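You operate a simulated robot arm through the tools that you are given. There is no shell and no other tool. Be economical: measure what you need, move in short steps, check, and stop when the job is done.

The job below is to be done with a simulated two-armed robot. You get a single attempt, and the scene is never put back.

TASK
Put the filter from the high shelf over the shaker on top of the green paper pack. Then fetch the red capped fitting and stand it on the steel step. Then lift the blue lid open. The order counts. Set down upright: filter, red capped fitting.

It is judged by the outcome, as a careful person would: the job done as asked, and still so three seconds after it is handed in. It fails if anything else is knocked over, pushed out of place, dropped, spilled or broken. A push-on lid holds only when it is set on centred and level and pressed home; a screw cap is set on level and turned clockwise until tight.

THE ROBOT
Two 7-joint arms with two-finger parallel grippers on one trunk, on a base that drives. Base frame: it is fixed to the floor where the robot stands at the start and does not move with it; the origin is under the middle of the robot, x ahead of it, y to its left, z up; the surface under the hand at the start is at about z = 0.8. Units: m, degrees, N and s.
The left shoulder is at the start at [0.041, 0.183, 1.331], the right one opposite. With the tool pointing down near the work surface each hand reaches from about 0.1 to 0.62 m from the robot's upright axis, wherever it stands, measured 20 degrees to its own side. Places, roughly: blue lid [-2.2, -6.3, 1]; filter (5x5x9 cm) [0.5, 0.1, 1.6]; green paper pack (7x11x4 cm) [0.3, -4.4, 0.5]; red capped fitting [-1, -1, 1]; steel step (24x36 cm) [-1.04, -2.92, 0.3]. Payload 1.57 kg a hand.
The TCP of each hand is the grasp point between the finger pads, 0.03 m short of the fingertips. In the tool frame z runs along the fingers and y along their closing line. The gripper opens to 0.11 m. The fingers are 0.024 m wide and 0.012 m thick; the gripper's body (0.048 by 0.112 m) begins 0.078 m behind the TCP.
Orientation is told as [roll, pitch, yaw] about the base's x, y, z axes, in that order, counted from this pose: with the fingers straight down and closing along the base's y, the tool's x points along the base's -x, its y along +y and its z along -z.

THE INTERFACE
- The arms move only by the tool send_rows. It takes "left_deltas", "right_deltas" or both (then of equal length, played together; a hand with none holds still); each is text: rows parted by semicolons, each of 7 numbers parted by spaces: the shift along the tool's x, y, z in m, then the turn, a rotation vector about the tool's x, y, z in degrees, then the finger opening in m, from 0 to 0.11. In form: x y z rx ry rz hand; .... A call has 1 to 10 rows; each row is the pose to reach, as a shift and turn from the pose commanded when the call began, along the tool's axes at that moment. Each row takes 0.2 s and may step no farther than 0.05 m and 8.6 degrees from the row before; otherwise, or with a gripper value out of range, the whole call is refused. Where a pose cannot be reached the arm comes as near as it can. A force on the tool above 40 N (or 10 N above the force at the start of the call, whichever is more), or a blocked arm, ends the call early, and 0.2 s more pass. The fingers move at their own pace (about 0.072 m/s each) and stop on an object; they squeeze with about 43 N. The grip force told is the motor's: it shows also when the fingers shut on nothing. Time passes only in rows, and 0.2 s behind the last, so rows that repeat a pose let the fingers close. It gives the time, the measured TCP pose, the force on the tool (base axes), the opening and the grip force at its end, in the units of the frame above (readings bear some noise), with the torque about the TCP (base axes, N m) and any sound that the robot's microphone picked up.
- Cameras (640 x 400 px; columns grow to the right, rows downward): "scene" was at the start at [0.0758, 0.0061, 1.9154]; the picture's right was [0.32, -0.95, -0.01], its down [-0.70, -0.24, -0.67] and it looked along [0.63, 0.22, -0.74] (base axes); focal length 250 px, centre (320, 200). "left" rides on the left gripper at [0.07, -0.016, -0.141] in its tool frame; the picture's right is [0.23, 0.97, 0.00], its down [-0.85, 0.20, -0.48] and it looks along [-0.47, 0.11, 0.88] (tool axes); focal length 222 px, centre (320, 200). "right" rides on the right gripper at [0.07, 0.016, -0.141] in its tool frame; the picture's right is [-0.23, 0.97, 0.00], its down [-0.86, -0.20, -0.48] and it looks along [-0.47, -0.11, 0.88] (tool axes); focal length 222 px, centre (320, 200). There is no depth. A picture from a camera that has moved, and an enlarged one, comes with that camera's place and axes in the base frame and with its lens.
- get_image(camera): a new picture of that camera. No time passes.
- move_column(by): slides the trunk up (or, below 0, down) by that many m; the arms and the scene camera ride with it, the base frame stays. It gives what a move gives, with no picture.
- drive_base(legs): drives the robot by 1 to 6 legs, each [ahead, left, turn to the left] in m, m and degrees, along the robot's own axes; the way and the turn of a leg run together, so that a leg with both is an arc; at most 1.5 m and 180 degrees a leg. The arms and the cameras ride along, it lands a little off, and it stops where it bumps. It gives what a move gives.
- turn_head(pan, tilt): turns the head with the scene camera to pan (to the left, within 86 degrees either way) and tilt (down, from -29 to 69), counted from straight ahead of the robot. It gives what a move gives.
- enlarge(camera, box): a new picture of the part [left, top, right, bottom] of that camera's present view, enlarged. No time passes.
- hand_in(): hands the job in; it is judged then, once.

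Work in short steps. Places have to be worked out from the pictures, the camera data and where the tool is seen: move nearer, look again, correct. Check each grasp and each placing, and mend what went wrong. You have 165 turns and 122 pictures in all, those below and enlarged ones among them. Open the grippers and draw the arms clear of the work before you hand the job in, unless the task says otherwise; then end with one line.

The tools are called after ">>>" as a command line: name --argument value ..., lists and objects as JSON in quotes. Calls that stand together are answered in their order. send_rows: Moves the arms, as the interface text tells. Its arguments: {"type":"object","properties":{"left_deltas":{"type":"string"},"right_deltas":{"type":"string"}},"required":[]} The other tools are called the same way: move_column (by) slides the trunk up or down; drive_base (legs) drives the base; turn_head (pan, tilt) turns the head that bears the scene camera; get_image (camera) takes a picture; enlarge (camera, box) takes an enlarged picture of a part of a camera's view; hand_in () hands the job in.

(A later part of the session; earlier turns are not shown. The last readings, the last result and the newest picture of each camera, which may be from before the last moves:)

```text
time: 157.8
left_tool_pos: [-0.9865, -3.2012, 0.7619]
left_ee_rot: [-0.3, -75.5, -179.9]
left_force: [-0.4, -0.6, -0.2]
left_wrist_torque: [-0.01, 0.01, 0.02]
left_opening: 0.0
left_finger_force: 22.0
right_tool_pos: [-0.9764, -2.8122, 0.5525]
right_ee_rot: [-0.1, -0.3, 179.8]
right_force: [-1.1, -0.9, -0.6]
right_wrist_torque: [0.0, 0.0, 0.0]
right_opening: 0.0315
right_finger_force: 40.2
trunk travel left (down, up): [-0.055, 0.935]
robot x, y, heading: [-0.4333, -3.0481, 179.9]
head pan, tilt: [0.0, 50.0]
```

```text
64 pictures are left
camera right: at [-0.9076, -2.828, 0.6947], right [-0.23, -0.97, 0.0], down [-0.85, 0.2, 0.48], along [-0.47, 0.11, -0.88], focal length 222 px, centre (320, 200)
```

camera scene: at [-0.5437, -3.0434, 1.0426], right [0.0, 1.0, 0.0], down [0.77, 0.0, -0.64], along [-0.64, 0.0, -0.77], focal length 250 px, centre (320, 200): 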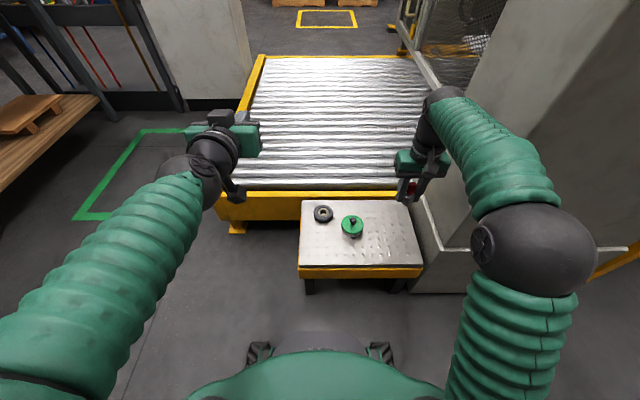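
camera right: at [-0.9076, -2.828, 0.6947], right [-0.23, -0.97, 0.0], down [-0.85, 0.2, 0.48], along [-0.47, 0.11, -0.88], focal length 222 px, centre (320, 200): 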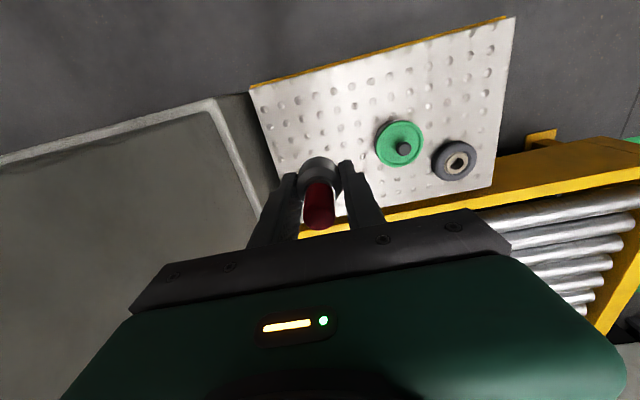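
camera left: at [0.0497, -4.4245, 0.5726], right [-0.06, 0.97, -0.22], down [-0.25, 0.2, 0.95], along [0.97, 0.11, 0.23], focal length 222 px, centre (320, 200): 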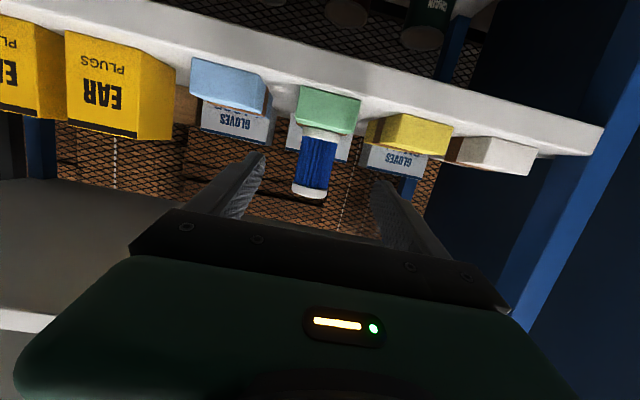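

Over the right half of the step. I'll lower 0.17 m and check the clearance.

>>> send_rows --right_deltas "0 0 0.04 0 0 0 0;0 0 0.08 0 0 0 0;0 0 0.12 0 0 0 0;0 0 0.15 0 0 0 0;0 0 0.17 0 0 0 0;0 0 0.17 0 0 0 0"

>>> get_image --camera "right"

>>> enlarge --camera "scene" --box '[300, 170, 460, 270]'

```text
time: 159.2
left_tool_pos: [-0.9869, -3.1996, 0.7619]
left_ee_rot: [-0.1, -75.5, -179.9]
left_force: [-0.9, -0.3, 0.1]
left_wrist_torque: [0.01, 0.0, 0.0]
left_opening: 0.0
left_finger_force: 21.8
right_tool_pos: [-0.9761, -2.8121, 0.3836]
right_ee_rot: [-0.1, -0.2, 179.9]
right_force: [-0.7, -0.5, 0.2]
right_wrist_torque: [0.01, 0.03, -0.01]
right_opening: 0.032
right_finger_force: 40.7
trunk travel left (down, up): [-0.055, 0.935]
robot x, y, heading: [-0.4326, -3.0462, 179.8]
head pan, tilt: [0.0, 50.0]
```

```text
63 pictures are left
camera right: at [-0.9082, -2.8276, 0.5254], right [-0.23, -0.97, 0.0], down [-0.85, 0.2, 0.48], along [-0.47, 0.11, -0.88], focal length 222 px, centre (320, 200)
```

right: 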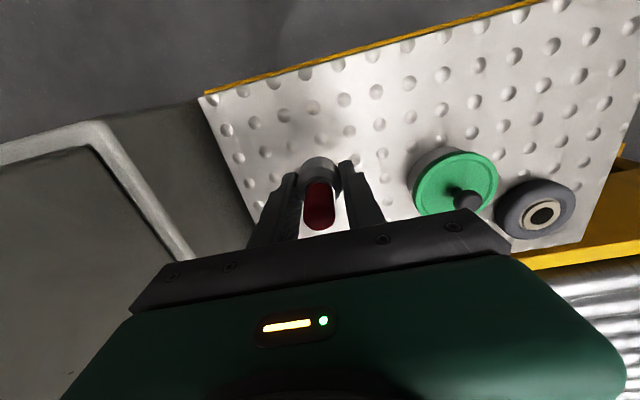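

```text
4.00 times, centred on (380, 220) of scene
camera zoom: at [-0.5437, -3.0434, 1.0426], right [0.0, 1.0, 0.0], down [0.77, 0.0, -0.64], along [-0.64, 0.0, -0.77], focal length 1000 px, centre (80, 120)
```

zoom: 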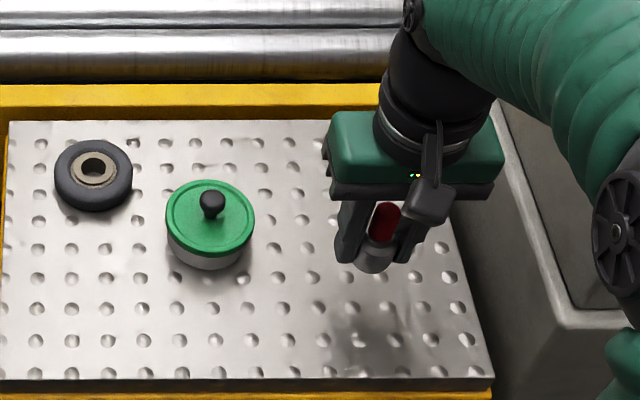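

Step top looks to be z≈0.29, so contact is expected at TCP≈0.323. I'll descend 45 mm, then creep.

>>> send_rows --right_deltas "0 0 0.02 0 0 0 0;0 0 0.035 0 0 0 0;0 0 0.045 0 0 0 0;0 0 0.045 0 0 0 0"

>>> send_rows --right_deltas "0 0 0.003 0 0 0 0;0 0 0.006 0 0 0 0"

>>> enlarge --camera "scene" --box '[340, 180, 440, 270]'

```text
time: 160.2
left_tool_pos: [-0.9872, -3.201, 0.7638]
left_ee_rot: [-0.1, -75.5, -179.9]
left_force: [-0.6, 0.6, 0.3]
left_wrist_torque: [-0.01, -0.03, -0.01]
left_opening: 0.0001
left_finger_force: 21.6
right_tool_pos: [-0.9774, -2.8114, 0.3379]
right_ee_rot: [-0.2, -0.2, 179.9]
right_force: [-0.3, -0.5, -0.7]
right_wrist_torque: [-0.01, 0.0, 0.01]
right_opening: 0.032
right_finger_force: 40.2
trunk travel left (down, up): [-0.055, 0.935]
robot x, y, heading: [-0.4343, -3.0448, 179.8]
head pan, tilt: [0.0, 50.0]
```

```text
time: 160.8
left_tool_pos: [-0.987, -3.2008, 0.7619]
left_ee_rot: [-0.2, -75.5, -179.9]
left_force: [0.4, 0.1, -0.4]
left_wrist_torque: [0.01, -0.02, 0.01]
left_opening: 0.0
left_finger_force: 21.6
right_tool_pos: [-0.9772, -2.8115, 0.3327]
right_ee_rot: [-0.1, -0.2, 180.0]
right_force: [0.5, -0.2, 0.4]
right_wrist_torque: [0.0, 0.01, 0.02]
right_opening: 0.0319
right_finger_force: 40.5
trunk travel left (down, up): [-0.055, 0.935]
robot x, y, heading: [-0.44, -3.0467, 179.9]
head pan, tilt: [0.0, 50.0]
```

```text
4.44 times, centred on (390, 225) of scene
camera zoom: at [-0.5435, -3.0435, 1.0427], right [0.0, 1.0, 0.0], down [0.77, 0.0, -0.64], along [-0.64, 0.0, -0.77], focal length 1111 px, centre (9, 89)
```

zoom: 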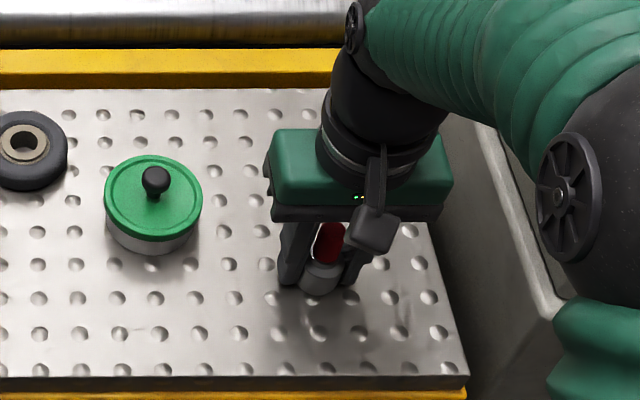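

Still free, with the shadows closing in. I'll creep down in 2 mm rows and watch the force.

>>> send_rows --right_deltas "0 0 0.002 0 0 0 0;0 0 0.004 0 0 0 0;0 0 0.006 0 0 0 0;0 0 0.008 0 0 0 0"

```text
time: 161.8
left_tool_pos: [-0.9848, -3.2025, 0.7635]
left_ee_rot: [-0.7, -75.8, -179.5]
left_force: [0.4, 0.1, -1.1]
left_wrist_torque: [0.03, -0.02, 0.01]
left_opening: 0.0001
left_finger_force: 21.7
right_tool_pos: [-0.9772, -2.8109, 0.3316]
right_ee_rot: [-0.2, -0.7, 179.8]
right_force: [7.2, -1.5, 27.0]
right_wrist_torque: [-0.12, -0.41, -0.02]
right_opening: 0.0319
right_finger_force: 40.5
trunk travel left (down, up): [-0.055, 0.935]
robot x, y, heading: [-0.4373, -3.0481, 180.0]
head pan, tilt: [0.0, 50.0]
stopped in row 4 (right hand): the force on the tool passed its limit at 43 N (the readings are from after the stop); the commanded pose is now the measured one
```

Contact at TCP z≈0.3315. I'll relieve 2 mm and look before opening.

>>> send_rows --right_deltas "0 0 -0.001 0 0 0 0;0 0 -0.002 0 0 0 0;0 0 -0.002 0 0 0 0"

>>> enlarge --camera "right" --box '[240, 120, 400, 240]'

>>> enlarge --camera "scene" --box '[340, 180, 440, 270]'

```text
time: 162.6
left_tool_pos: [-0.9852, -3.2026, 0.7627]
left_ee_rot: [-0.5, -75.6, -179.6]
left_force: [0.4, -0.2, 0.4]
left_wrist_torque: [0.01, -0.03, 0.0]
left_opening: 0.0
left_finger_force: 21.3
right_tool_pos: [-0.9784, -2.8121, 0.331]
right_ee_rot: [-0.2, -0.6, 179.9]
right_force: [0.1, -3.0, 21.8]
right_wrist_torque: [-0.09, -0.19, 0.01]
right_opening: 0.0319
right_finger_force: 40.0
trunk travel left (down, up): [-0.055, 0.935]
robot x, y, heading: [-0.436, -3.0494, 180.1]
head pan, tilt: [0.0, 50.0]
```

```text
3.33 times, centred on (320, 180) of right
camera zoom: at [-0.9088, -2.8284, 0.4719], right [-0.23, -0.97, 0.0], down [-0.85, 0.2, 0.49], along [-0.48, 0.11, -0.87], focal length 740 px, centre (320, 267)
```

zoom: 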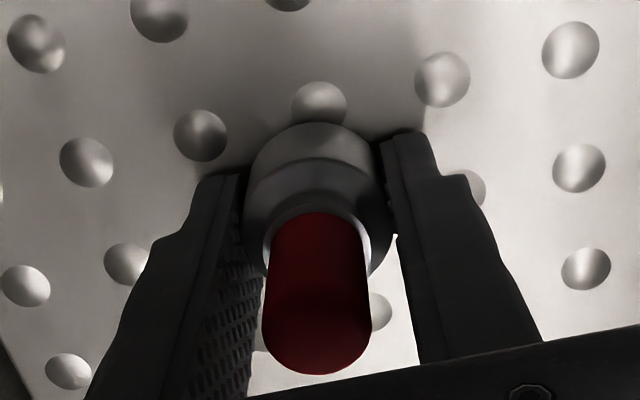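

```text
4.44 times, centred on (390, 225) of scene
camera zoom: at [-0.5407, -3.0451, 1.043], right [0.0, 1.0, 0.0], down [0.77, 0.0, -0.64], along [-0.64, 0.0, -0.77], focal length 1111 px, centre (9, 89)
```

zoom: 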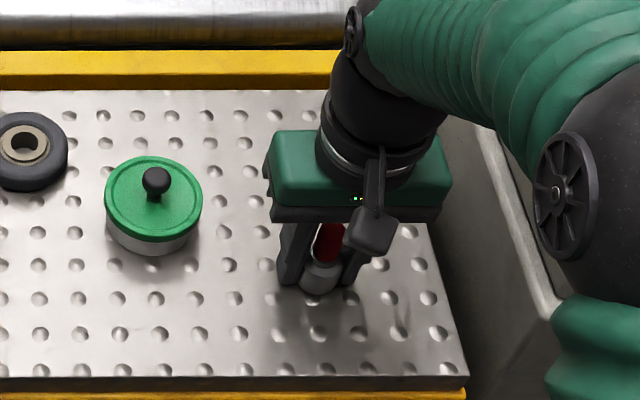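

It rests flat on the plate. I'll ease up 1.5 mm more and open the fingers gently.

>>> send_rows --right_deltas "0 0 -0.0015 0 0 0 0;0 0 -0.0015 0 0 0 0.036;0 0 -0.0015 0 0 0 0.045;0 0 -0.0015 0 0 0 0.06;0 0 -0.0015 0 0 0 0.06"

>>> enlarge --camera "right" --box '[240, 120, 400, 240]'

```text
time: 163.8
left_tool_pos: [-0.9872, -3.2006, 0.7625]
left_ee_rot: [-0.2, -75.5, -179.8]
left_force: [-0.2, -0.7, -0.2]
left_wrist_torque: [0.0, 0.02, 0.0]
left_opening: 0.0
left_finger_force: 21.0
right_tool_pos: [-0.98, -2.8111, 0.3309]
right_ee_rot: [-0.1, -0.5, 179.9]
right_force: [1.7, 3.6, 6.0]
right_wrist_torque: [-0.12, -0.11, 0.1]
right_opening: 0.0563
right_finger_force: 0.0
trunk travel left (down, up): [-0.055, 0.935]
robot x, y, heading: [-0.4347, -3.0438, 179.9]
head pan, tilt: [0.0, 50.0]
```

```text
3.33 times, centred on (320, 180) of right
camera zoom: at [-0.9087, -2.8283, 0.4717], right [-0.23, -0.97, 0.0], down [-0.85, 0.2, 0.49], along [-0.47, 0.11, -0.87], focal length 740 px, centre (320, 267)
```

zoom: 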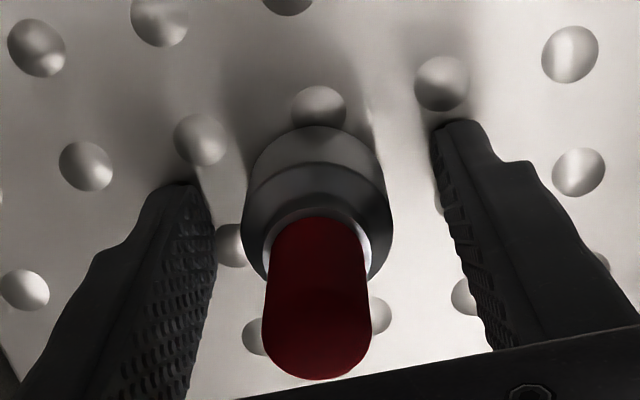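

Released, and the fitting stands. I'll lift the hand straight up, slowly at first.

>>> send_rows --right_deltas "0 0 -0.005 0 0 0 0.06;0 0 -0.01 0 0 0 0.06;0 0 -0.03 0 0 0 0.06;0 0 -0.06 0 0 0 0.06;0 0 -0.1 0 0 0 0.06;0 0 -0.14 0 0 0 0.06;0 0 -0.18 0 0 0 0.06"

>>> get_image --camera "right"

>>> enlarge --camera "scene" --box '[300, 180, 440, 270]'

```text
time: 165.3
left_tool_pos: [-0.9859, -3.2014, 0.7627]
left_ee_rot: [-0.1, -75.5, -179.9]
left_force: [-0.3, -0.2, 0.6]
left_wrist_torque: [-0.03, 0.01, 0.03]
left_opening: 0.0
left_finger_force: 21.4
right_tool_pos: [-0.9769, -2.8109, 0.5114]
right_ee_rot: [-0.1, -0.5, 179.9]
right_force: [-0.6, -0.2, 0.1]
right_wrist_torque: [0.0, -0.05, 0.0]
right_opening: 0.0601
right_finger_force: 0.1
trunk travel left (down, up): [-0.055, 0.935]
robot x, y, heading: [-0.4361, -3.0427, 180.0]
head pan, tilt: [0.0, 50.0]
```

```text
57 pictures are left
camera right: at [-0.9075, -2.8278, 0.6531], right [-0.23, -0.97, 0.0], down [-0.85, 0.2, 0.49], along [-0.47, 0.11, -0.87], focal length 222 px, centre (320, 200)
```

right: 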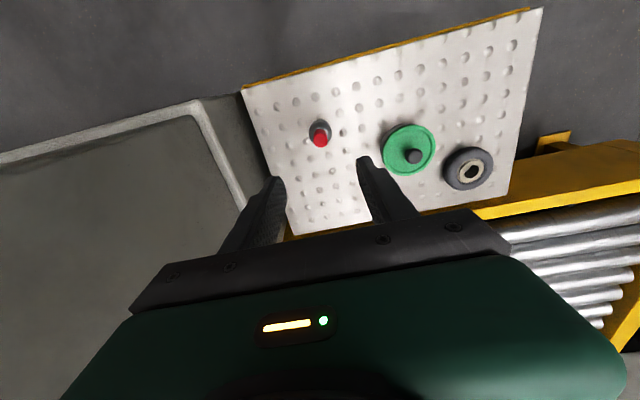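

```text
4.44 times, centred on (370, 225) of scene
camera zoom: at [-0.5432, -3.0437, 1.0426], right [0.0, 1.0, 0.0], down [0.77, 0.0, -0.64], along [-0.64, 0.0, -0.77], focal length 1111 px, centre (98, 89)
```

zoom: 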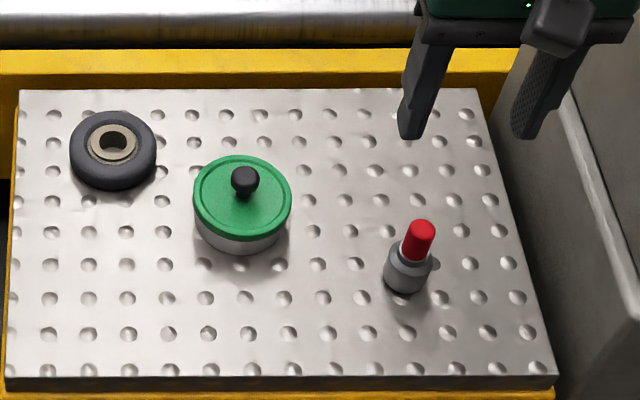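

The fitting stands upright on the step and its neighbours are untouched. Now for the blue lid, I'll retract the right hand, raise the trunk, back off and turn to face -y.

>>> send_rows --right_deltas "0.04 0 -0.02 0 0 0 0.06;0.08 0 -0.04 0 0 0 0.03;0.12 0 -0.06 0 0 0 0;0.16 0 -0.06 0 0 0 0;0.2 0 -0.06 0 0 0 0"

>>> move_column --by 0.4

>>> move_column --by 0.4

>>> drive_base --legs '[[-0.05, 0, 0], [0, 0, 90]]'

>>> turn_head --pan -25 --tilt 25

>>> get_image --camera "scene"

```text
time: 166.6
left_tool_pos: [-0.9856, -3.2012, 0.7633]
left_ee_rot: [-0.1, -75.5, -179.8]
left_force: [0.2, -0.6, -0.2]
left_wrist_torque: [0.02, -0.02, 0.0]
left_opening: 0.0002
left_finger_force: 21.1
right_tool_pos: [-0.7766, -2.8113, 0.5694]
right_ee_rot: [0.0, -0.6, 179.9]
right_force: [-0.5, 1.0, 0.5]
right_wrist_torque: [0.03, 0.01, -0.03]
right_opening: 0.0
right_finger_force: 21.1
trunk travel left (down, up): [-0.055, 0.935]
robot x, y, heading: [-0.4295, -3.0467, 180.0]
head pan, tilt: [0.0, 50.0]
```

```text
time: 170.4
left_tool_pos: [-0.9872, -3.2017, 1.1625]
left_ee_rot: [-0.2, -75.4, -180.0]
left_force: [-1.1, -0.5, -0.6]
left_wrist_torque: [0.02, 0.02, -0.01]
left_opening: 0.0
left_finger_force: 21.0
right_tool_pos: [-0.7784, -2.8098, 0.9676]
right_ee_rot: [-0.2, -0.5, 179.9]
right_force: [0.7, 0.2, -0.4]
right_wrist_torque: [0.01, -0.02, 0.03]
right_opening: 0.0
right_finger_force: 21.5
trunk travel left (down, up): [-0.455, 0.535]
robot x, y, heading: [-0.4334, -3.045, 179.9]
head pan, tilt: [0.0, 50.0]
```

```text
time: 174.2
left_tool_pos: [-0.9874, -3.2011, 1.5616]
left_ee_rot: [-0.2, -75.5, -180.0]
left_force: [-0.3, -0.3, 0.1]
left_wrist_torque: [0.03, 0.01, 0.01]
left_opening: 0.0
left_finger_force: 20.9
right_tool_pos: [-0.7774, -2.8106, 1.3693]
right_ee_rot: [-0.1, -0.4, 179.9]
right_force: [-0.9, 0.2, 0.0]
right_wrist_torque: [0.02, 0.0, -0.02]
right_opening: 0.0001
right_finger_force: 21.4
trunk travel left (down, up): [-0.855, 0.135]
robot x, y, heading: [-0.4334, -3.0453, 179.8]
head pan, tilt: [0.0, 50.0]
```

```text
time: 178.9
left_tool_pos: [-0.2347, -3.5996, 1.5628]
left_ee_rot: [-0.1, -75.5, -90.5]
left_force: [1.0, -0.2, -0.9]
left_wrist_torque: [0.03, 0.0, -0.02]
left_opening: 0.0
left_finger_force: 21.5
right_tool_pos: [-0.6232, -3.3867, 1.3688]
right_ee_rot: [-0.1, -0.4, -90.6]
right_force: [-0.1, -0.7, -0.4]
right_wrist_torque: [0.01, -0.01, -0.02]
right_opening: 0.0
right_finger_force: 21.6
trunk travel left (down, up): [-0.855, 0.135]
robot x, y, heading: [-0.3816, -3.0447, -91.0]
head pan, tilt: [0.0, 50.0]
```

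```text
time: 179.8
left_tool_pos: [-0.2348, -3.5993, 1.5628]
left_ee_rot: [-0.1, -75.5, -90.4]
left_force: [0.1, -0.3, 0.1]
left_wrist_torque: [0.03, -0.02, 0.02]
left_opening: 0.0
left_finger_force: 21.6
right_tool_pos: [-0.6213, -3.3845, 1.3687]
right_ee_rot: [-0.1, -0.5, -90.7]
right_force: [-0.9, 0.0, 1.2]
right_wrist_torque: [-0.01, 0.01, 0.01]
right_opening: 0.0
right_finger_force: 21.9
trunk travel left (down, up): [-0.855, 0.135]
robot x, y, heading: [-0.3831, -3.0418, -90.8]
head pan, tilt: [-25.0, 25.0]
```

```text
55 pictures are left
camera scene: at [-0.4252, -3.159, 1.8801], right [-0.9, 0.43, 0.0], down [0.18, 0.38, -0.91], along [-0.39, -0.82, -0.42], focal length 250 px, centre (320, 200)
```

scene: 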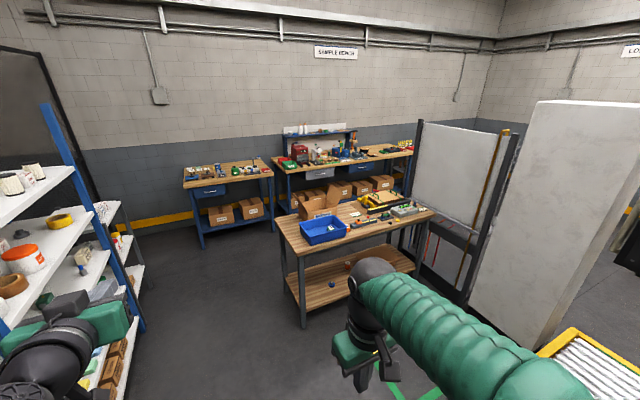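

>>> enlarge --camera "scene" --box '[270, 110, 430, 250]'

```text
2.86 times, centred on (350, 180) of scene
camera zoom: at [-0.4252, -3.159, 1.8801], right [-0.9, 0.43, 0.0], down [0.18, 0.38, -0.91], along [-0.39, -0.82, -0.42], focal length 714 px, centre (234, 257)
```

zoom: 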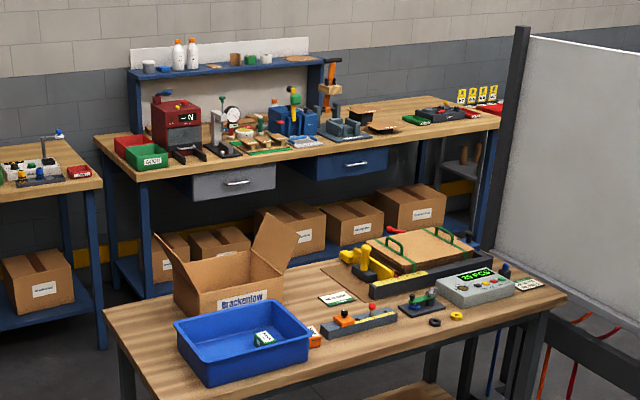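

The target is on the "sample bench" at the back; a wood table stands between. I'll drive down the aisle to y≈-5.4, then look right.

>>> drive_base --legs '[[1.4, 0, 1], [1.0, 0, 0]]'

>>> turn_head --pan -55 --tilt 35

>>> get_image --camera "scene"

```text
time: 191.5
left_tool_pos: [-0.2289, -5.9858, 1.5627]
left_ee_rot: [-0.1, -75.5, -89.6]
left_force: [-0.3, 0.5, 1.5]
left_wrist_torque: [0.02, 0.02, 0.02]
left_opening: 0.0
left_finger_force: 20.7
right_tool_pos: [-0.6206, -5.7803, 1.3684]
right_ee_rot: [-0.1, -0.5, -89.6]
right_force: [0.9, 0.4, 0.5]
right_wrist_torque: [0.01, 0.0, 0.02]
right_opening: 0.0
right_finger_force: 20.7
trunk travel left (down, up): [-0.855, 0.135]
robot x, y, heading: [-0.3898, -5.4354, -89.7]
head pan, tilt: [-25.0, 25.0]
```

```text
time: 192.5
left_tool_pos: [-0.2309, -5.9875, 1.5623]
left_ee_rot: [0.0, -75.5, -89.5]
left_force: [-0.2, 0.5, -0.3]
left_wrist_torque: [-0.01, 0.02, 0.0]
left_opening: 0.0
left_finger_force: 20.8
right_tool_pos: [-0.6204, -5.7806, 1.3686]
right_ee_rot: [-0.1, -0.4, -89.6]
right_force: [-0.2, -0.2, -0.4]
right_wrist_torque: [0.02, 0.01, -0.01]
right_opening: 0.0
right_finger_force: 21.5
trunk travel left (down, up): [-0.855, 0.135]
robot x, y, heading: [-0.3923, -5.4365, -89.7]
head pan, tilt: [-55.0, 35.0]
```

```text
53 pictures are left
camera scene: at [-0.4611, -5.5178, 1.8645], right [-0.58, 0.82, 0.0], down [0.47, 0.33, -0.82], along [-0.67, -0.47, -0.57], focal length 250 px, centre (320, 200)
```

scene: 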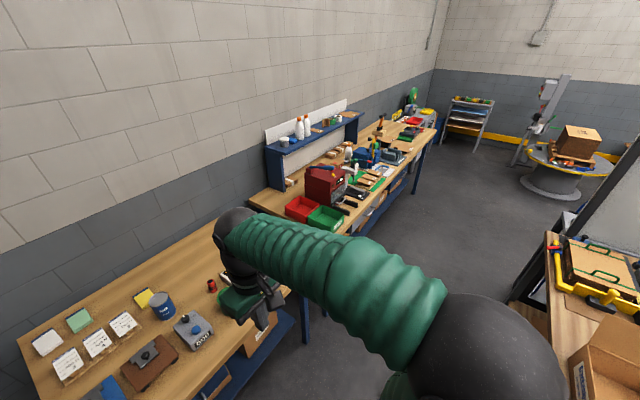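

The corridor between wood table (y≈-5.04) and benches (y≈-6.02) is about 1 m wide. I'll strafe right along y≈-5.53 in steps, arms staying high.

>>> drive_base --legs '[[0.08, -0.3, 0], [0, -0.6, 0]]'

>>> turn_head --pan -35 --tilt 40

>>> get_image --camera "scene"

```text
time: 197.6
left_tool_pos: [-1.121, -6.072, 1.5602]
left_ee_rot: [-1.1, -75.5, -88.3]
left_force: [0.2, -0.5, 0.2]
left_wrist_torque: [-0.03, -0.02, -0.02]
left_opening: 0.0
left_finger_force: 21.3
right_tool_pos: [-1.5152, -5.8671, 1.3687]
right_ee_rot: [-0.3, -0.4, -89.6]
right_force: [-0.1, -0.1, -0.1]
right_wrist_torque: [0.03, -0.02, -0.02]
right_opening: 0.0
right_finger_force: 21.5
trunk travel left (down, up): [-0.855, 0.135]
robot x, y, heading: [-1.2914, -5.5204, -89.5]
head pan, tilt: [-55.0, 35.0]
```

```text
time: 198.4
left_tool_pos: [-1.1231, -6.0716, 1.5616]
left_ee_rot: [-0.9, -75.4, -88.6]
left_force: [-0.2, -0.3, -0.5]
left_wrist_torque: [-0.01, 0.0, -0.03]
left_opening: 0.0
left_finger_force: 21.8
right_tool_pos: [-1.516, -5.8679, 1.3695]
right_ee_rot: [-0.3, -0.6, -89.6]
right_force: [0.3, 0.0, -0.4]
right_wrist_torque: [-0.01, 0.04, -0.02]
right_opening: 0.0
right_finger_force: 21.7
trunk travel left (down, up): [-0.855, 0.135]
robot x, y, heading: [-1.2909, -5.5235, -89.6]
head pan, tilt: [-35.0, 40.0]
```

```text
52 pictures are left
camera scene: at [-1.3297, -5.6217, 1.8571], right [-0.82, 0.57, 0.0], down [0.36, 0.53, -0.77], along [-0.44, -0.63, -0.64], focal length 250 px, centre (320, 200)
```

scene: 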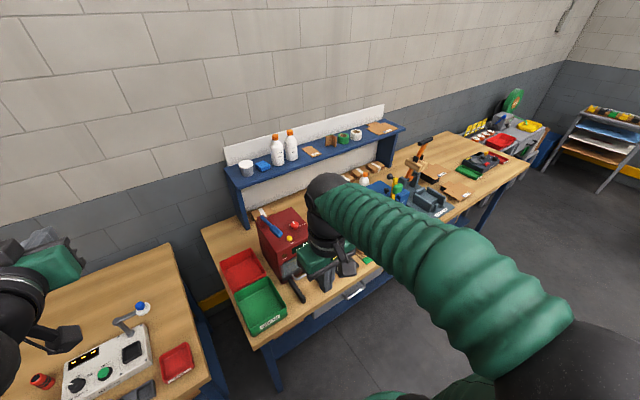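

Clear above. I'll strafe another 0.75 m so the target at x≈-2.2 is in front.

>>> drive_base --legs '[[0, -0.75, 0]]'

>>> turn_head --pan -10 --tilt 50

>>> get_image --camera "scene"

```text
time: 202.5
left_tool_pos: [-1.8825, -6.0795, 1.561]
left_ee_rot: [-0.8, -75.5, -89.0]
left_force: [0.0, -0.1, -0.3]
left_wrist_torque: [-0.02, 0.01, -0.05]
left_opening: 0.0
left_finger_force: 22.0
right_tool_pos: [-2.2735, -5.8722, 1.3696]
right_ee_rot: [-0.2, -0.5, -89.7]
right_force: [0.8, 0.8, 0.5]
right_wrist_torque: [0.03, 0.01, 0.01]
right_opening: 0.0
right_finger_force: 21.2
trunk travel left (down, up): [-0.855, 0.135]
robot x, y, heading: [-2.0476, -5.526, -89.9]
head pan, tilt: [-35.0, 40.0]
```

```text
time: 203.4
left_tool_pos: [-1.8845, -6.0787, 1.5621]
left_ee_rot: [-0.2, -75.5, -89.5]
left_force: [-0.3, 0.3, -0.3]
left_wrist_torque: [-0.01, -0.02, -0.03]
left_opening: 0.0001
left_finger_force: 21.0
right_tool_pos: [-2.2754, -5.8721, 1.3681]
right_ee_rot: [0.0, -0.5, -89.5]
right_force: [-0.4, 0.6, 0.4]
right_wrist_torque: [0.0, 0.01, 0.0]
right_opening: 0.0
right_finger_force: 21.0
trunk travel left (down, up): [-0.855, 0.135]
robot x, y, heading: [-2.0487, -5.5308, -89.5]
head pan, tilt: [-10.0, 50.0]
```

```text
51 pictures are left
camera scene: at [-2.0556, -5.6333, 1.8428], right [-0.99, 0.17, 0.0], down [0.13, 0.76, -0.64], along [-0.11, -0.63, -0.77], focal length 250 px, centre (320, 200)
```

scene: 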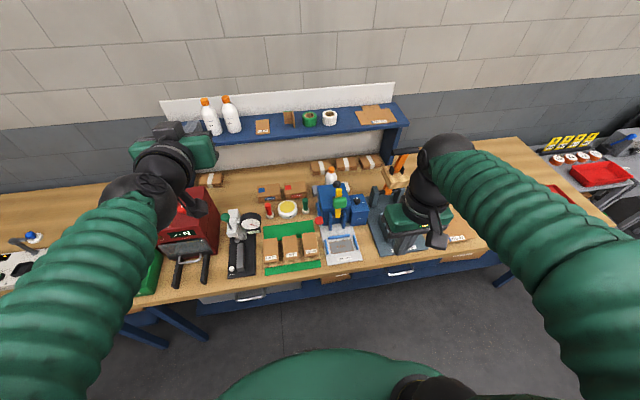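

>>> enlarge --camera "scene" --box '[250, 150, 410, 270]'

```text
3.33 times, centred on (330, 210) of scene
camera zoom: at [-2.0556, -5.6333, 1.8428], right [-0.99, 0.17, 0.0], down [0.13, 0.76, -0.64], along [-0.11, -0.63, -0.77], focal length 833 px, centre (287, 167)
```

zoom: 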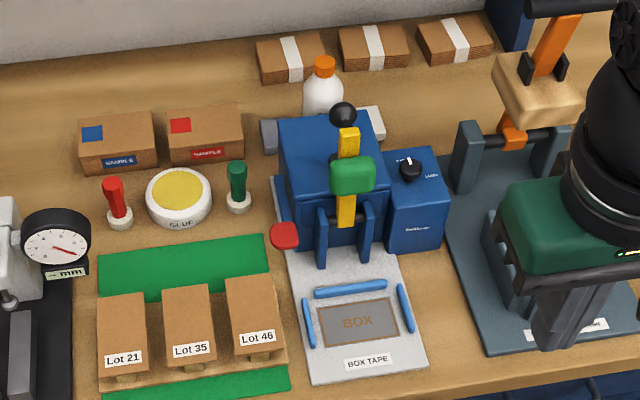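

>>> get_image --camera "right"

>>> enlarge --camera "left" --box '[0, 0, 640, 400]'

```text
49 pictures are left
camera right: at [-2.2616, -5.8015, 1.5101], right [0.98, -0.22, 0.0], down [-0.19, -0.85, 0.49], along [-0.11, -0.47, -0.87], focal length 222 px, centre (320, 200)
```

right: 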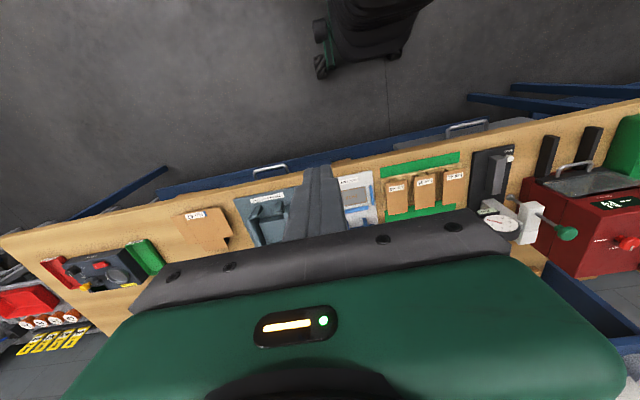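

```text
1.00 times, centred on (320, 200) of left (not enlarged: the box is as wide or as high as the picture)
camera zoom: at [-1.9023, -5.924, 1.5295], right [0.97, 0.06, -0.22], down [0.2, 0.25, 0.95], along [0.12, -0.97, 0.23], focal length 222 px, centre (320, 200)
```

zoom: 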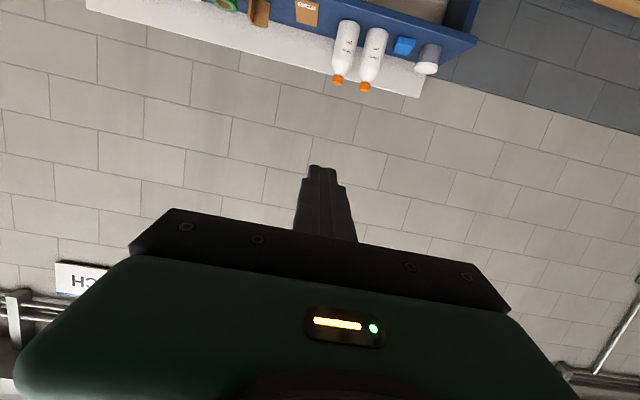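

I need a finer look at the blue machine, so I'll zoom in from here and again from a lower camera.

>>> enlarge --camera "scene" --box '[305, 165, 385, 225]'

>>> move_column --by -0.25

>>> turn_head --pan -15 --tilt 35

>>> enlarge --camera "scene" --box '[240, 130, 400, 250]'

```text
6.67 times, centred on (345, 195) of scene
camera zoom: at [-2.0556, -5.6333, 1.8428], right [-0.99, 0.17, 0.0], down [0.13, 0.76, -0.64], along [-0.11, -0.63, -0.77], focal length 1666 px, centre (153, 233)
```

zoom: 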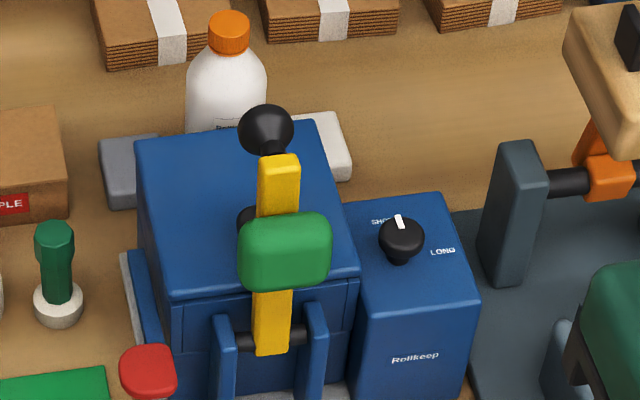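

```text
time: 206.0
left_tool_pos: [-1.8882, -6.0787, 1.3119]
left_ee_rot: [0.1, -75.4, -89.8]
left_force: [-0.1, -0.3, 0.0]
left_wrist_torque: [-0.02, 0.05, -0.02]
left_opening: 0.0
left_finger_force: 21.2
right_tool_pos: [-2.2777, -5.8721, 1.1176]
right_ee_rot: [0.1, -0.6, -89.6]
right_force: [0.3, -0.1, 0.1]
right_wrist_torque: [-0.02, 0.02, -0.01]
right_opening: 0.0
right_finger_force: 21.6
trunk travel left (down, up): [-0.605, 0.385]
robot x, y, heading: [-2.046, -5.5285, -89.7]
head pan, tilt: [-10.0, 50.0]
```

```text
time: 206.7
left_tool_pos: [-1.8871, -6.0773, 1.311]
left_ee_rot: [0.2, -75.5, -89.8]
left_force: [-0.8, -0.7, 0.2]
left_wrist_torque: [0.0, -0.01, -0.03]
left_opening: 0.0002
left_finger_force: 21.2
right_tool_pos: [-2.2795, -5.8723, 1.1182]
right_ee_rot: [0.0, -0.6, -89.7]
right_force: [0.6, 0.3, 0.1]
right_wrist_torque: [-0.01, -0.02, 0.01]
right_opening: 0.0
right_finger_force: 20.9
trunk travel left (down, up): [-0.605, 0.385]
robot x, y, heading: [-2.0449, -5.5326, -89.7]
head pan, tilt: [-15.0, 35.0]
```

```text
3.33 times, centred on (320, 190) of scene
camera zoom: at [-2.0681, -5.6424, 1.6144], right [-0.97, 0.25, 0.0], down [0.15, 0.56, -0.82], along [-0.21, -0.79, -0.57], focal length 833 px, centre (320, 233)
```

zoom: 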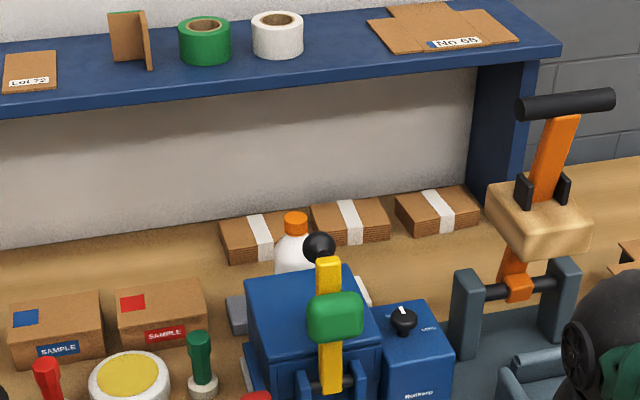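

The blue box appears to have a lid on top with a black knob partly hidden behind a yellow lever, and a bottle stands close behind. I'll view it from the left side to understand the hinge.

>>> move_column --by 0.2

>>> drive_base --legs '[[0, 0.45, 0]]'

>>> turn_head --pan -45 --tilt 40

>>> get_image --camera "scene"

```text
time: 208.9
left_tool_pos: [-1.8881, -6.0784, 1.5112]
left_ee_rot: [0.2, -75.5, -89.7]
left_force: [0.2, -0.3, 0.0]
left_wrist_torque: [0.02, 0.01, -0.02]
left_opening: 0.0001
left_finger_force: 20.8
right_tool_pos: [-2.2783, -5.8716, 1.3176]
right_ee_rot: [0.1, -0.5, -89.6]
right_force: [-0.1, 0.2, 0.0]
right_wrist_torque: [0.01, 0.03, 0.0]
right_opening: 0.0
right_finger_force: 21.2
trunk travel left (down, up): [-0.805, 0.185]
robot x, y, heading: [-2.0443, -5.5276, -89.5]
head pan, tilt: [-15.0, 35.0]
```

```text
time: 211.6
left_tool_pos: [-1.4434, -6.0734, 1.5125]
left_ee_rot: [0.8, -75.4, -90.1]
left_force: [-0.2, -0.3, -0.2]
left_wrist_torque: [0.0, 0.01, -0.02]
left_opening: 0.0001
left_finger_force: 21.3
right_tool_pos: [-1.835, -5.8695, 1.3182]
right_ee_rot: [0.1, -0.5, -89.4]
right_force: [-0.2, 0.2, 0.3]
right_wrist_torque: [-0.02, 0.01, 0.01]
right_opening: 0.0
right_finger_force: 21.7
trunk travel left (down, up): [-0.805, 0.185]
robot x, y, heading: [-1.6012, -5.5201, -89.7]
head pan, tilt: [-15.0, 35.0]
```

```text
time: 212.6
left_tool_pos: [-1.4433, -6.0737, 1.5122]
left_ee_rot: [0.3, -75.5, -89.8]
left_force: [1.0, 0.1, 0.6]
left_wrist_torque: [-0.02, 0.01, 0.01]
left_opening: 0.0002
left_finger_force: 21.1
right_tool_pos: [-1.8346, -5.8703, 1.3182]
right_ee_rot: [0.0, -0.5, -89.4]
right_force: [-1.1, 0.5, -0.7]
right_wrist_torque: [0.0, -0.01, 0.04]
right_opening: 0.0
right_finger_force: 21.3
trunk travel left (down, up): [-0.805, 0.185]
robot x, y, heading: [-1.602, -5.5236, -89.5]
head pan, tilt: [-45.0, 40.0]
```

```text
45 pictures are left
camera scene: at [-1.6627, -5.6144, 1.8068], right [-0.72, 0.7, 0.0], down [0.45, 0.46, -0.76], along [-0.53, -0.55, -0.64], focal length 250 px, centre (320, 200)
```

scene: 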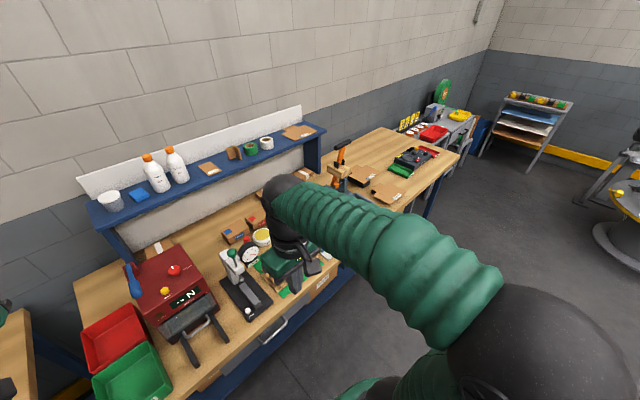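

The right arm blocks the view, so I'll swing the right hand 0.28 m outward.

>>> send_rows --right_deltas "0.01 -0.04 -0.01 0 0 0 0;0.02 -0.08 -0.02 0 0 0 0;0.03 -0.12 -0.03 0 0 0 0;0.04 -0.16 -0.04 0 0 0 0;0.05 -0.2 -0.05 0 0 0 0;0.06 -0.24 -0.05 0 0 0 0;0.07 -0.28 -0.05 0 0 0 0"

>>> enlarge --camera "scene" --box '[240, 150, 400, 250]'

```text
time: 214.2
left_tool_pos: [-1.444, -6.0748, 1.5125]
left_ee_rot: [0.6, -75.5, -90.1]
left_force: [0.3, 0.3, -0.5]
left_wrist_torque: [-0.01, 0.0, 0.05]
left_opening: 0.0
left_finger_force: 21.3
right_tool_pos: [-2.1167, -5.8028, 1.3681]
right_ee_rot: [0.0, -0.3, -89.2]
right_force: [-0.9, -0.6, 0.5]
right_wrist_torque: [0.0, -0.01, -0.02]
right_opening: 0.0001
right_finger_force: 21.6
trunk travel left (down, up): [-0.805, 0.185]
robot x, y, heading: [-1.6016, -5.5219, -89.5]
head pan, tilt: [-45.0, 40.0]
```

```text
4.00 times, centred on (320, 200) of scene
camera zoom: at [-1.6645, -5.6157, 1.8067], right [-0.71, 0.7, 0.0], down [0.45, 0.46, -0.76], along [-0.53, -0.55, -0.65], focal length 1000 px, centre (320, 200)
```

zoom: 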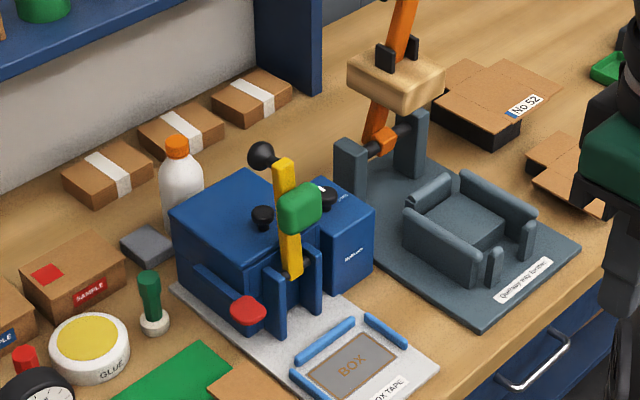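

>>> enlarge --camera "scene" --box '[275, 180, 345, 235]'

```text
7.27 times, centred on (310, 208) of scene
camera zoom: at [-1.6645, -5.6157, 1.8067], right [-0.71, 0.7, 0.0], down [0.45, 0.46, -0.76], along [-0.53, -0.55, -0.65], focal length 1818 px, centre (393, 146)
```

zoom: 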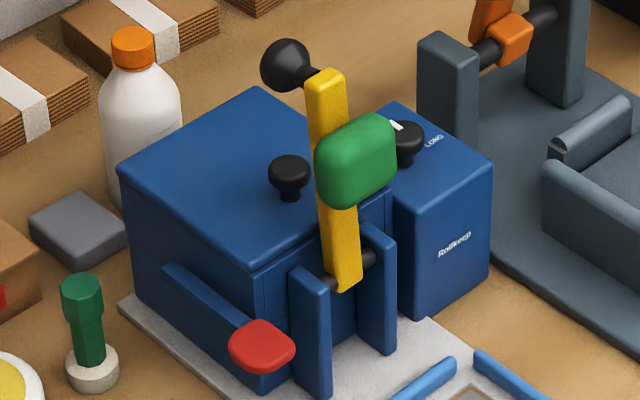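

The view is now clear: the lid's black knob is at about (-2.232, -6.30, 1.03). The lid spans x -2.18 to -2.29 and y -6.27 to -6.41, so it's hinged at the back. A yellow lever stands in front with its ball above the knob, so I'll grip the knob from the left side. First I'll swing the left hand to point to -x, up high.

>>> send_rows --left_deltas "0 0 0 8.21 0 2.2 0;0 0 0 16.42 0 4.4 0;0 0 0 24.63 0 6.6 0;0 0 0 32.84 0 8.8 0;0 0 0 41.05 0 11 0;0 0 0 49.26 0 13.2 0;0 0 0 57.47 0 15.4 0;0 0 0 65.68 0 17.6 0;0 0 0 73.89 0 19.8 0.03;0 0 0 82.1 0 22 0.05"

```text
time: 216.4
left_tool_pos: [-1.4382, -6.0761, 1.511]
left_ee_rot: [1.4, -75.1, -176.1]
left_force: [0.5, -0.8, 1.3]
left_wrist_torque: [-0.02, 0.01, 0.02]
left_opening: 0.0502
left_finger_force: 0.0
right_tool_pos: [-2.1108, -5.8045, 1.3677]
right_ee_rot: [-0.1, -0.4, -89.4]
right_force: [0.4, 0.4, 1.2]
right_wrist_torque: [-0.01, 0.01, 0.01]
right_opening: 0.0001
right_finger_force: 21.2
trunk travel left (down, up): [-0.805, 0.185]
robot x, y, heading: [-1.5984, -5.524, -89.1]
head pan, tilt: [-45.0, 40.0]
```

The sideways orientation is reachable. I'll strafe right and move closer to the bench with everything kept high.

>>> drive_base --legs '[[0, -0.64, -0.8], [0.12, 0, 0]]'

>>> turn_head --pan 5 --tilt 50

>>> get_image --camera "scene"

```text
time: 220.8
left_tool_pos: [-2.0849, -6.1909, 1.5146]
left_ee_rot: [3.3, -75.1, -178.2]
left_force: [-0.4, 0.0, 0.6]
left_wrist_torque: [-0.02, -0.01, 0.06]
left_opening: 0.0502
left_finger_force: 0.0
right_tool_pos: [-2.7548, -5.9117, 1.3704]
right_ee_rot: [-0.1, -0.9, -90.0]
right_force: [-0.4, 0.2, -0.2]
right_wrist_torque: [-0.03, -0.01, 0.02]
right_opening: 0.0
right_finger_force: 21.9
trunk travel left (down, up): [-0.805, 0.185]
robot x, y, heading: [-2.2403, -5.6478, -90.1]
head pan, tilt: [-45.0, 40.0]
```

```text
time: 221.9
left_tool_pos: [-2.0856, -6.1976, 1.5131]
left_ee_rot: [2.3, -74.9, -177.2]
left_force: [0.3, 0.0, -0.4]
left_wrist_torque: [0.01, 0.02, -0.02]
left_opening: 0.05
left_finger_force: 0.1
right_tool_pos: [-2.7548, -5.9181, 1.3689]
right_ee_rot: [-0.1, -0.5, -90.1]
right_force: [-0.5, 0.5, -1.1]
right_wrist_torque: [0.01, 0.02, 0.02]
right_opening: 0.0
right_finger_force: 21.5
trunk travel left (down, up): [-0.805, 0.185]
robot x, y, heading: [-2.2389, -5.6449, -90.4]
head pan, tilt: [5.0, 50.0]
```

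```text
42 pictures are left
camera scene: at [-2.2335, -5.7531, 1.7927], right [-1.0, -0.09, 0.0], down [-0.07, 0.76, -0.64], along [0.06, -0.64, -0.77], focal length 250 px, centre (320, 200)
```

scene: 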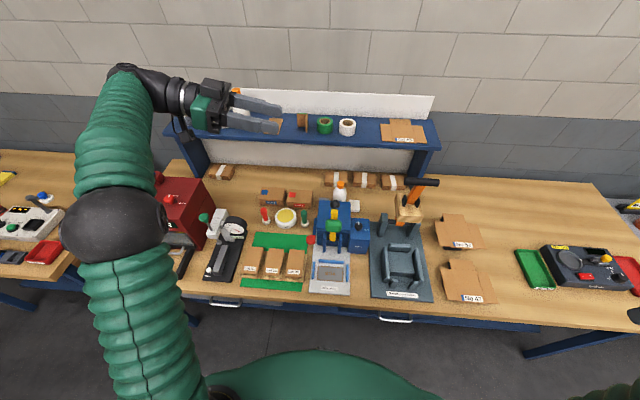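

The hand is over the bench. The gauge press near (-1.89, -6.22) calls for a steeper approach, so I'll tilt the fingers to about 40° below horizontal and move above the pre-grasp line.

>>> send_rows --left_deltas "0.017 0.02 0.013 1 5 0.26 0.05;0.034 0.04 0.026 2 10 0.52 0.05;0.052 0.06 0.039 3 15 0.78 0.05;0.069 0.08 0.052 4 20 1.04 0.05;0.086 0.1 0.0645 4.8 25 1.3 0.05;0.086 0.1 0.0645 4.8 25 1.3 0.05"

>>> move_column --by -0.15

>>> get_image --camera "left"

>>> get_image --camera "scene"

```text
time: 223.3
left_tool_pos: [-2.1212, -6.2651, 1.4078]
left_ee_rot: [-0.9, -49.9, -179.2]
left_force: [-0.5, 0.1, -0.5]
left_wrist_torque: [-0.02, 0.0, -0.04]
left_opening: 0.0501
left_finger_force: 0.0
left hand out of reach, approached as far as the arm can: row 4, 5, 6
right_tool_pos: [-2.7582, -5.9196, 1.3669]
right_ee_rot: [0.0, -0.6, -90.0]
right_force: [0.8, 0.3, 0.1]
right_wrist_torque: [0.0, -0.02, -0.03]
right_opening: 0.0001
right_finger_force: 21.5
trunk travel left (down, up): [-0.805, 0.185]
robot x, y, heading: [-2.2402, -5.6457, -90.0]
head pan, tilt: [5.0, 50.0]
```

```text
time: 225.1
left_tool_pos: [-2.1203, -6.265, 1.2583]
left_ee_rot: [-0.8, -50.1, -179.2]
left_force: [0.1, -0.4, -0.1]
left_wrist_torque: [0.01, 0.02, 0.0]
left_opening: 0.0502
left_finger_force: 0.1
right_tool_pos: [-2.7557, -5.9197, 1.2186]
right_ee_rot: [0.0, -0.4, -90.0]
right_force: [-0.7, -1.2, 0.6]
right_wrist_torque: [0.04, 0.02, -0.02]
right_opening: 0.0
right_finger_force: 21.3
trunk travel left (down, up): [-0.655, 0.335]
robot x, y, heading: [-2.2381, -5.6468, -90.1]
head pan, tilt: [5.0, 50.0]
```

```text
41 pictures are left
camera left: at [-1.9675, -6.2483, 1.2963], right [0.15, -0.97, -0.18], down [-0.18, -0.21, 0.96], along [-0.97, -0.11, -0.21], focal length 222 px, centre (320, 200)
```

left: 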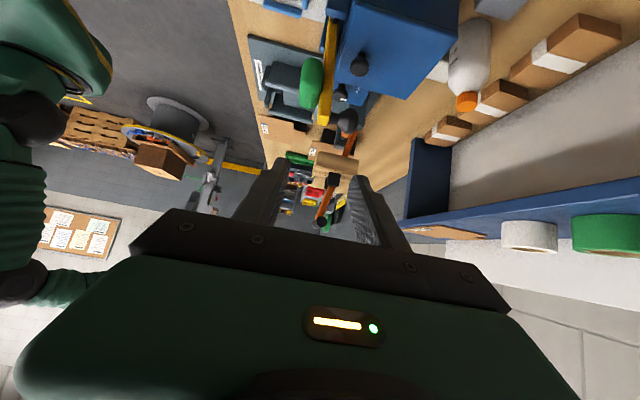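

```text
40 pictures are left
camera scene: at [-2.2347, -5.7542, 1.6427], right [-1.0, -0.09, 0.0], down [-0.07, 0.76, -0.64], along [0.06, -0.64, -0.77], focal length 250 px, centre (320, 200)
```

scene: 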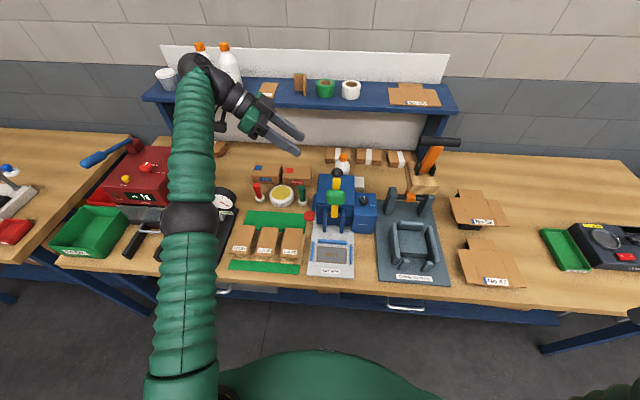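

The side view confirms the knob at y≈-6.295 (z 1.03) and the lever bar's back face at y≈-6.262, leaving about 1.9 cm for the front finger. I'll drive 7 cm closer so the arm reaches.

>>> drive_base --legs '[[0.07, 0, 0]]'

>>> enlarge --camera "left" --box '[260, 0, 480, 140]'

```text
time: 226.1
left_tool_pos: [-2.1199, -6.3285, 1.2609]
left_ee_rot: [-0.4, -50.0, -179.5]
left_force: [0.4, -0.4, -0.4]
left_wrist_torque: [0.0, 0.04, 0.02]
left_opening: 0.05
left_finger_force: 0.0
right_tool_pos: [-2.755, -5.9826, 1.2194]
right_ee_rot: [0.0, -0.8, -89.9]
right_force: [0.3, 0.3, 0.1]
right_wrist_torque: [-0.04, 0.0, 0.0]
right_opening: 0.0001
right_finger_force: 21.1
trunk travel left (down, up): [-0.655, 0.335]
robot x, y, heading: [-2.2363, -5.7165, -89.9]
head pan, tilt: [5.0, 50.0]
```

```text
2.86 times, centred on (370, 70) of left
camera zoom: at [-1.967, -6.3115, 1.2987], right [0.15, -0.97, -0.18], down [-0.18, -0.2, 0.96], along [-0.97, -0.11, -0.21], focal length 635 px, centre (177, 571)
```

zoom: 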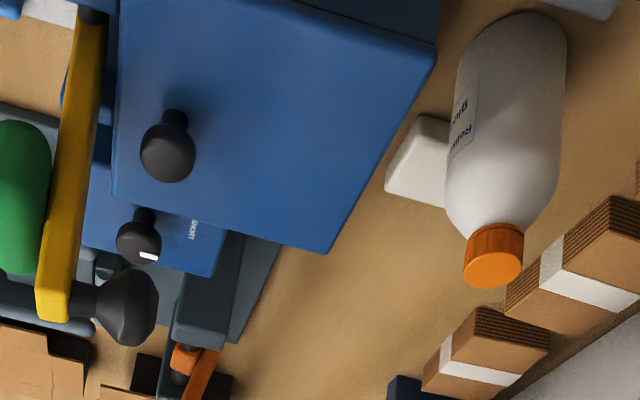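

Refined: knob centre y≈-6.300, radius ≈13 mm, and 2.5 cm of gap to the bar. I'll set the opening to 0.039 and move to the pre-grasp point 10 cm back along the approach line.

>>> send_rows --left_deltas "0.026 -0.007 0.026 0 0 0 0.039;0.051 -0.014 0.053 0 0 0 0.039;0.077 -0.021 0.079 0 0 0 0.039;0.102 -0.0285 0.1054 0 0 0 0.039;0.102 -0.0285 0.1054 0 0 0 0.039"

>>> get_image --camera "left"

>>> enlarge --camera "scene" --box '[220, 130, 400, 250]'

```text
time: 227.3
left_tool_pos: [-2.122, -6.3737, 1.1275]
left_ee_rot: [-0.7, -50.0, -179.3]
left_force: [-0.4, 0.1, 0.1]
left_wrist_torque: [0.02, -0.03, 0.01]
left_opening: 0.0391
left_finger_force: 0.2
left hand out of reach, approached as far as the arm can: row 1, 2, 3, 4, 5
right_tool_pos: [-2.7559, -5.9871, 1.2184]
right_ee_rot: [0.0, -0.5, -90.0]
right_force: [-0.4, 0.7, 0.3]
right_wrist_torque: [-0.03, 0.04, 0.0]
right_opening: 0.0
right_finger_force: 21.1
trunk travel left (down, up): [-0.655, 0.335]
robot x, y, heading: [-2.2427, -5.7179, -90.1]
head pan, tilt: [5.0, 50.0]
```

```text
38 pictures are left
camera left: at [-1.9696, -6.3581, 1.1647], right [0.15, -0.97, -0.18], down [-0.18, -0.21, 0.96], along [-0.97, -0.11, -0.21], focal length 222 px, centre (320, 200)
```

left: 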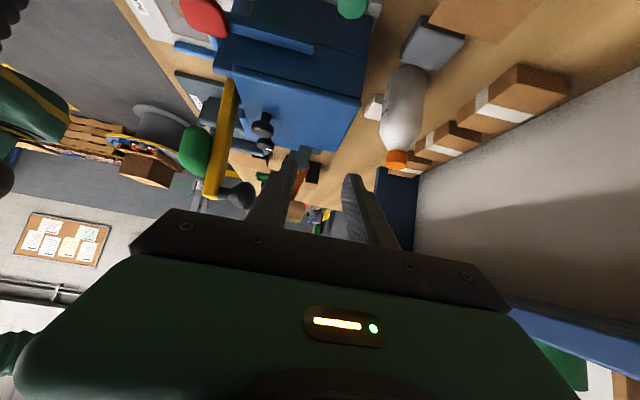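

```text
3.33 times, centred on (310, 190) of scene
camera zoom: at [-2.2347, -5.8228, 1.6427], right [-1.0, -0.09, 0.0], down [-0.07, 0.76, -0.64], along [0.06, -0.64, -0.77], focal length 833 px, centre (353, 233)
```

zoom: 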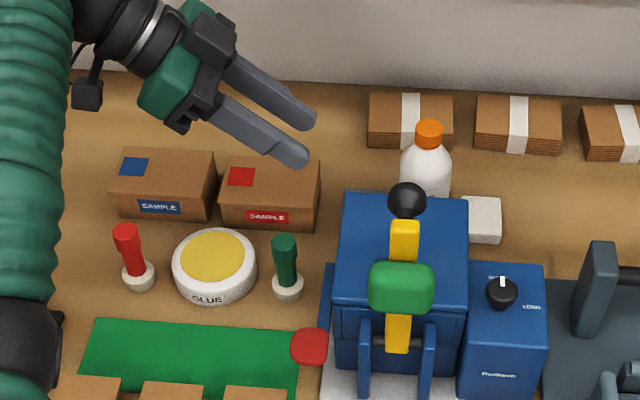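

The hand landed at y≈-6.374, having tracked from a limit-clamped command. I'll correct toward the robot and see whether the pose is reachable there.

>>> send_rows --left_deltas "0 -0.02 0 0 0 0 0.039;0 -0.04 0 0 0 0 0.039;0 -0.04 0 0 0 0 0.039"

```text
time: 228.1
left_tool_pos: [-2.1178, -6.3743, 1.1328]
left_ee_rot: [-0.8, -49.9, -179.2]
left_force: [-0.8, 0.0, 1.2]
left_wrist_torque: [-0.03, -0.04, 0.0]
left_opening: 0.0391
left_finger_force: 0.1
left hand out of reach, approached as far as the arm can: row 1, 2, 3
right_tool_pos: [-2.7566, -5.9873, 1.2178]
right_ee_rot: [-0.1, -0.5, -89.9]
right_force: [-0.3, 0.6, -0.7]
right_wrist_torque: [0.01, -0.02, -0.02]
right_opening: 0.0002
right_finger_force: 21.4
trunk travel left (down, up): [-0.655, 0.335]
robot x, y, heading: [-2.2396, -5.7124, -90.3]
head pan, tilt: [5.0, 50.0]
```

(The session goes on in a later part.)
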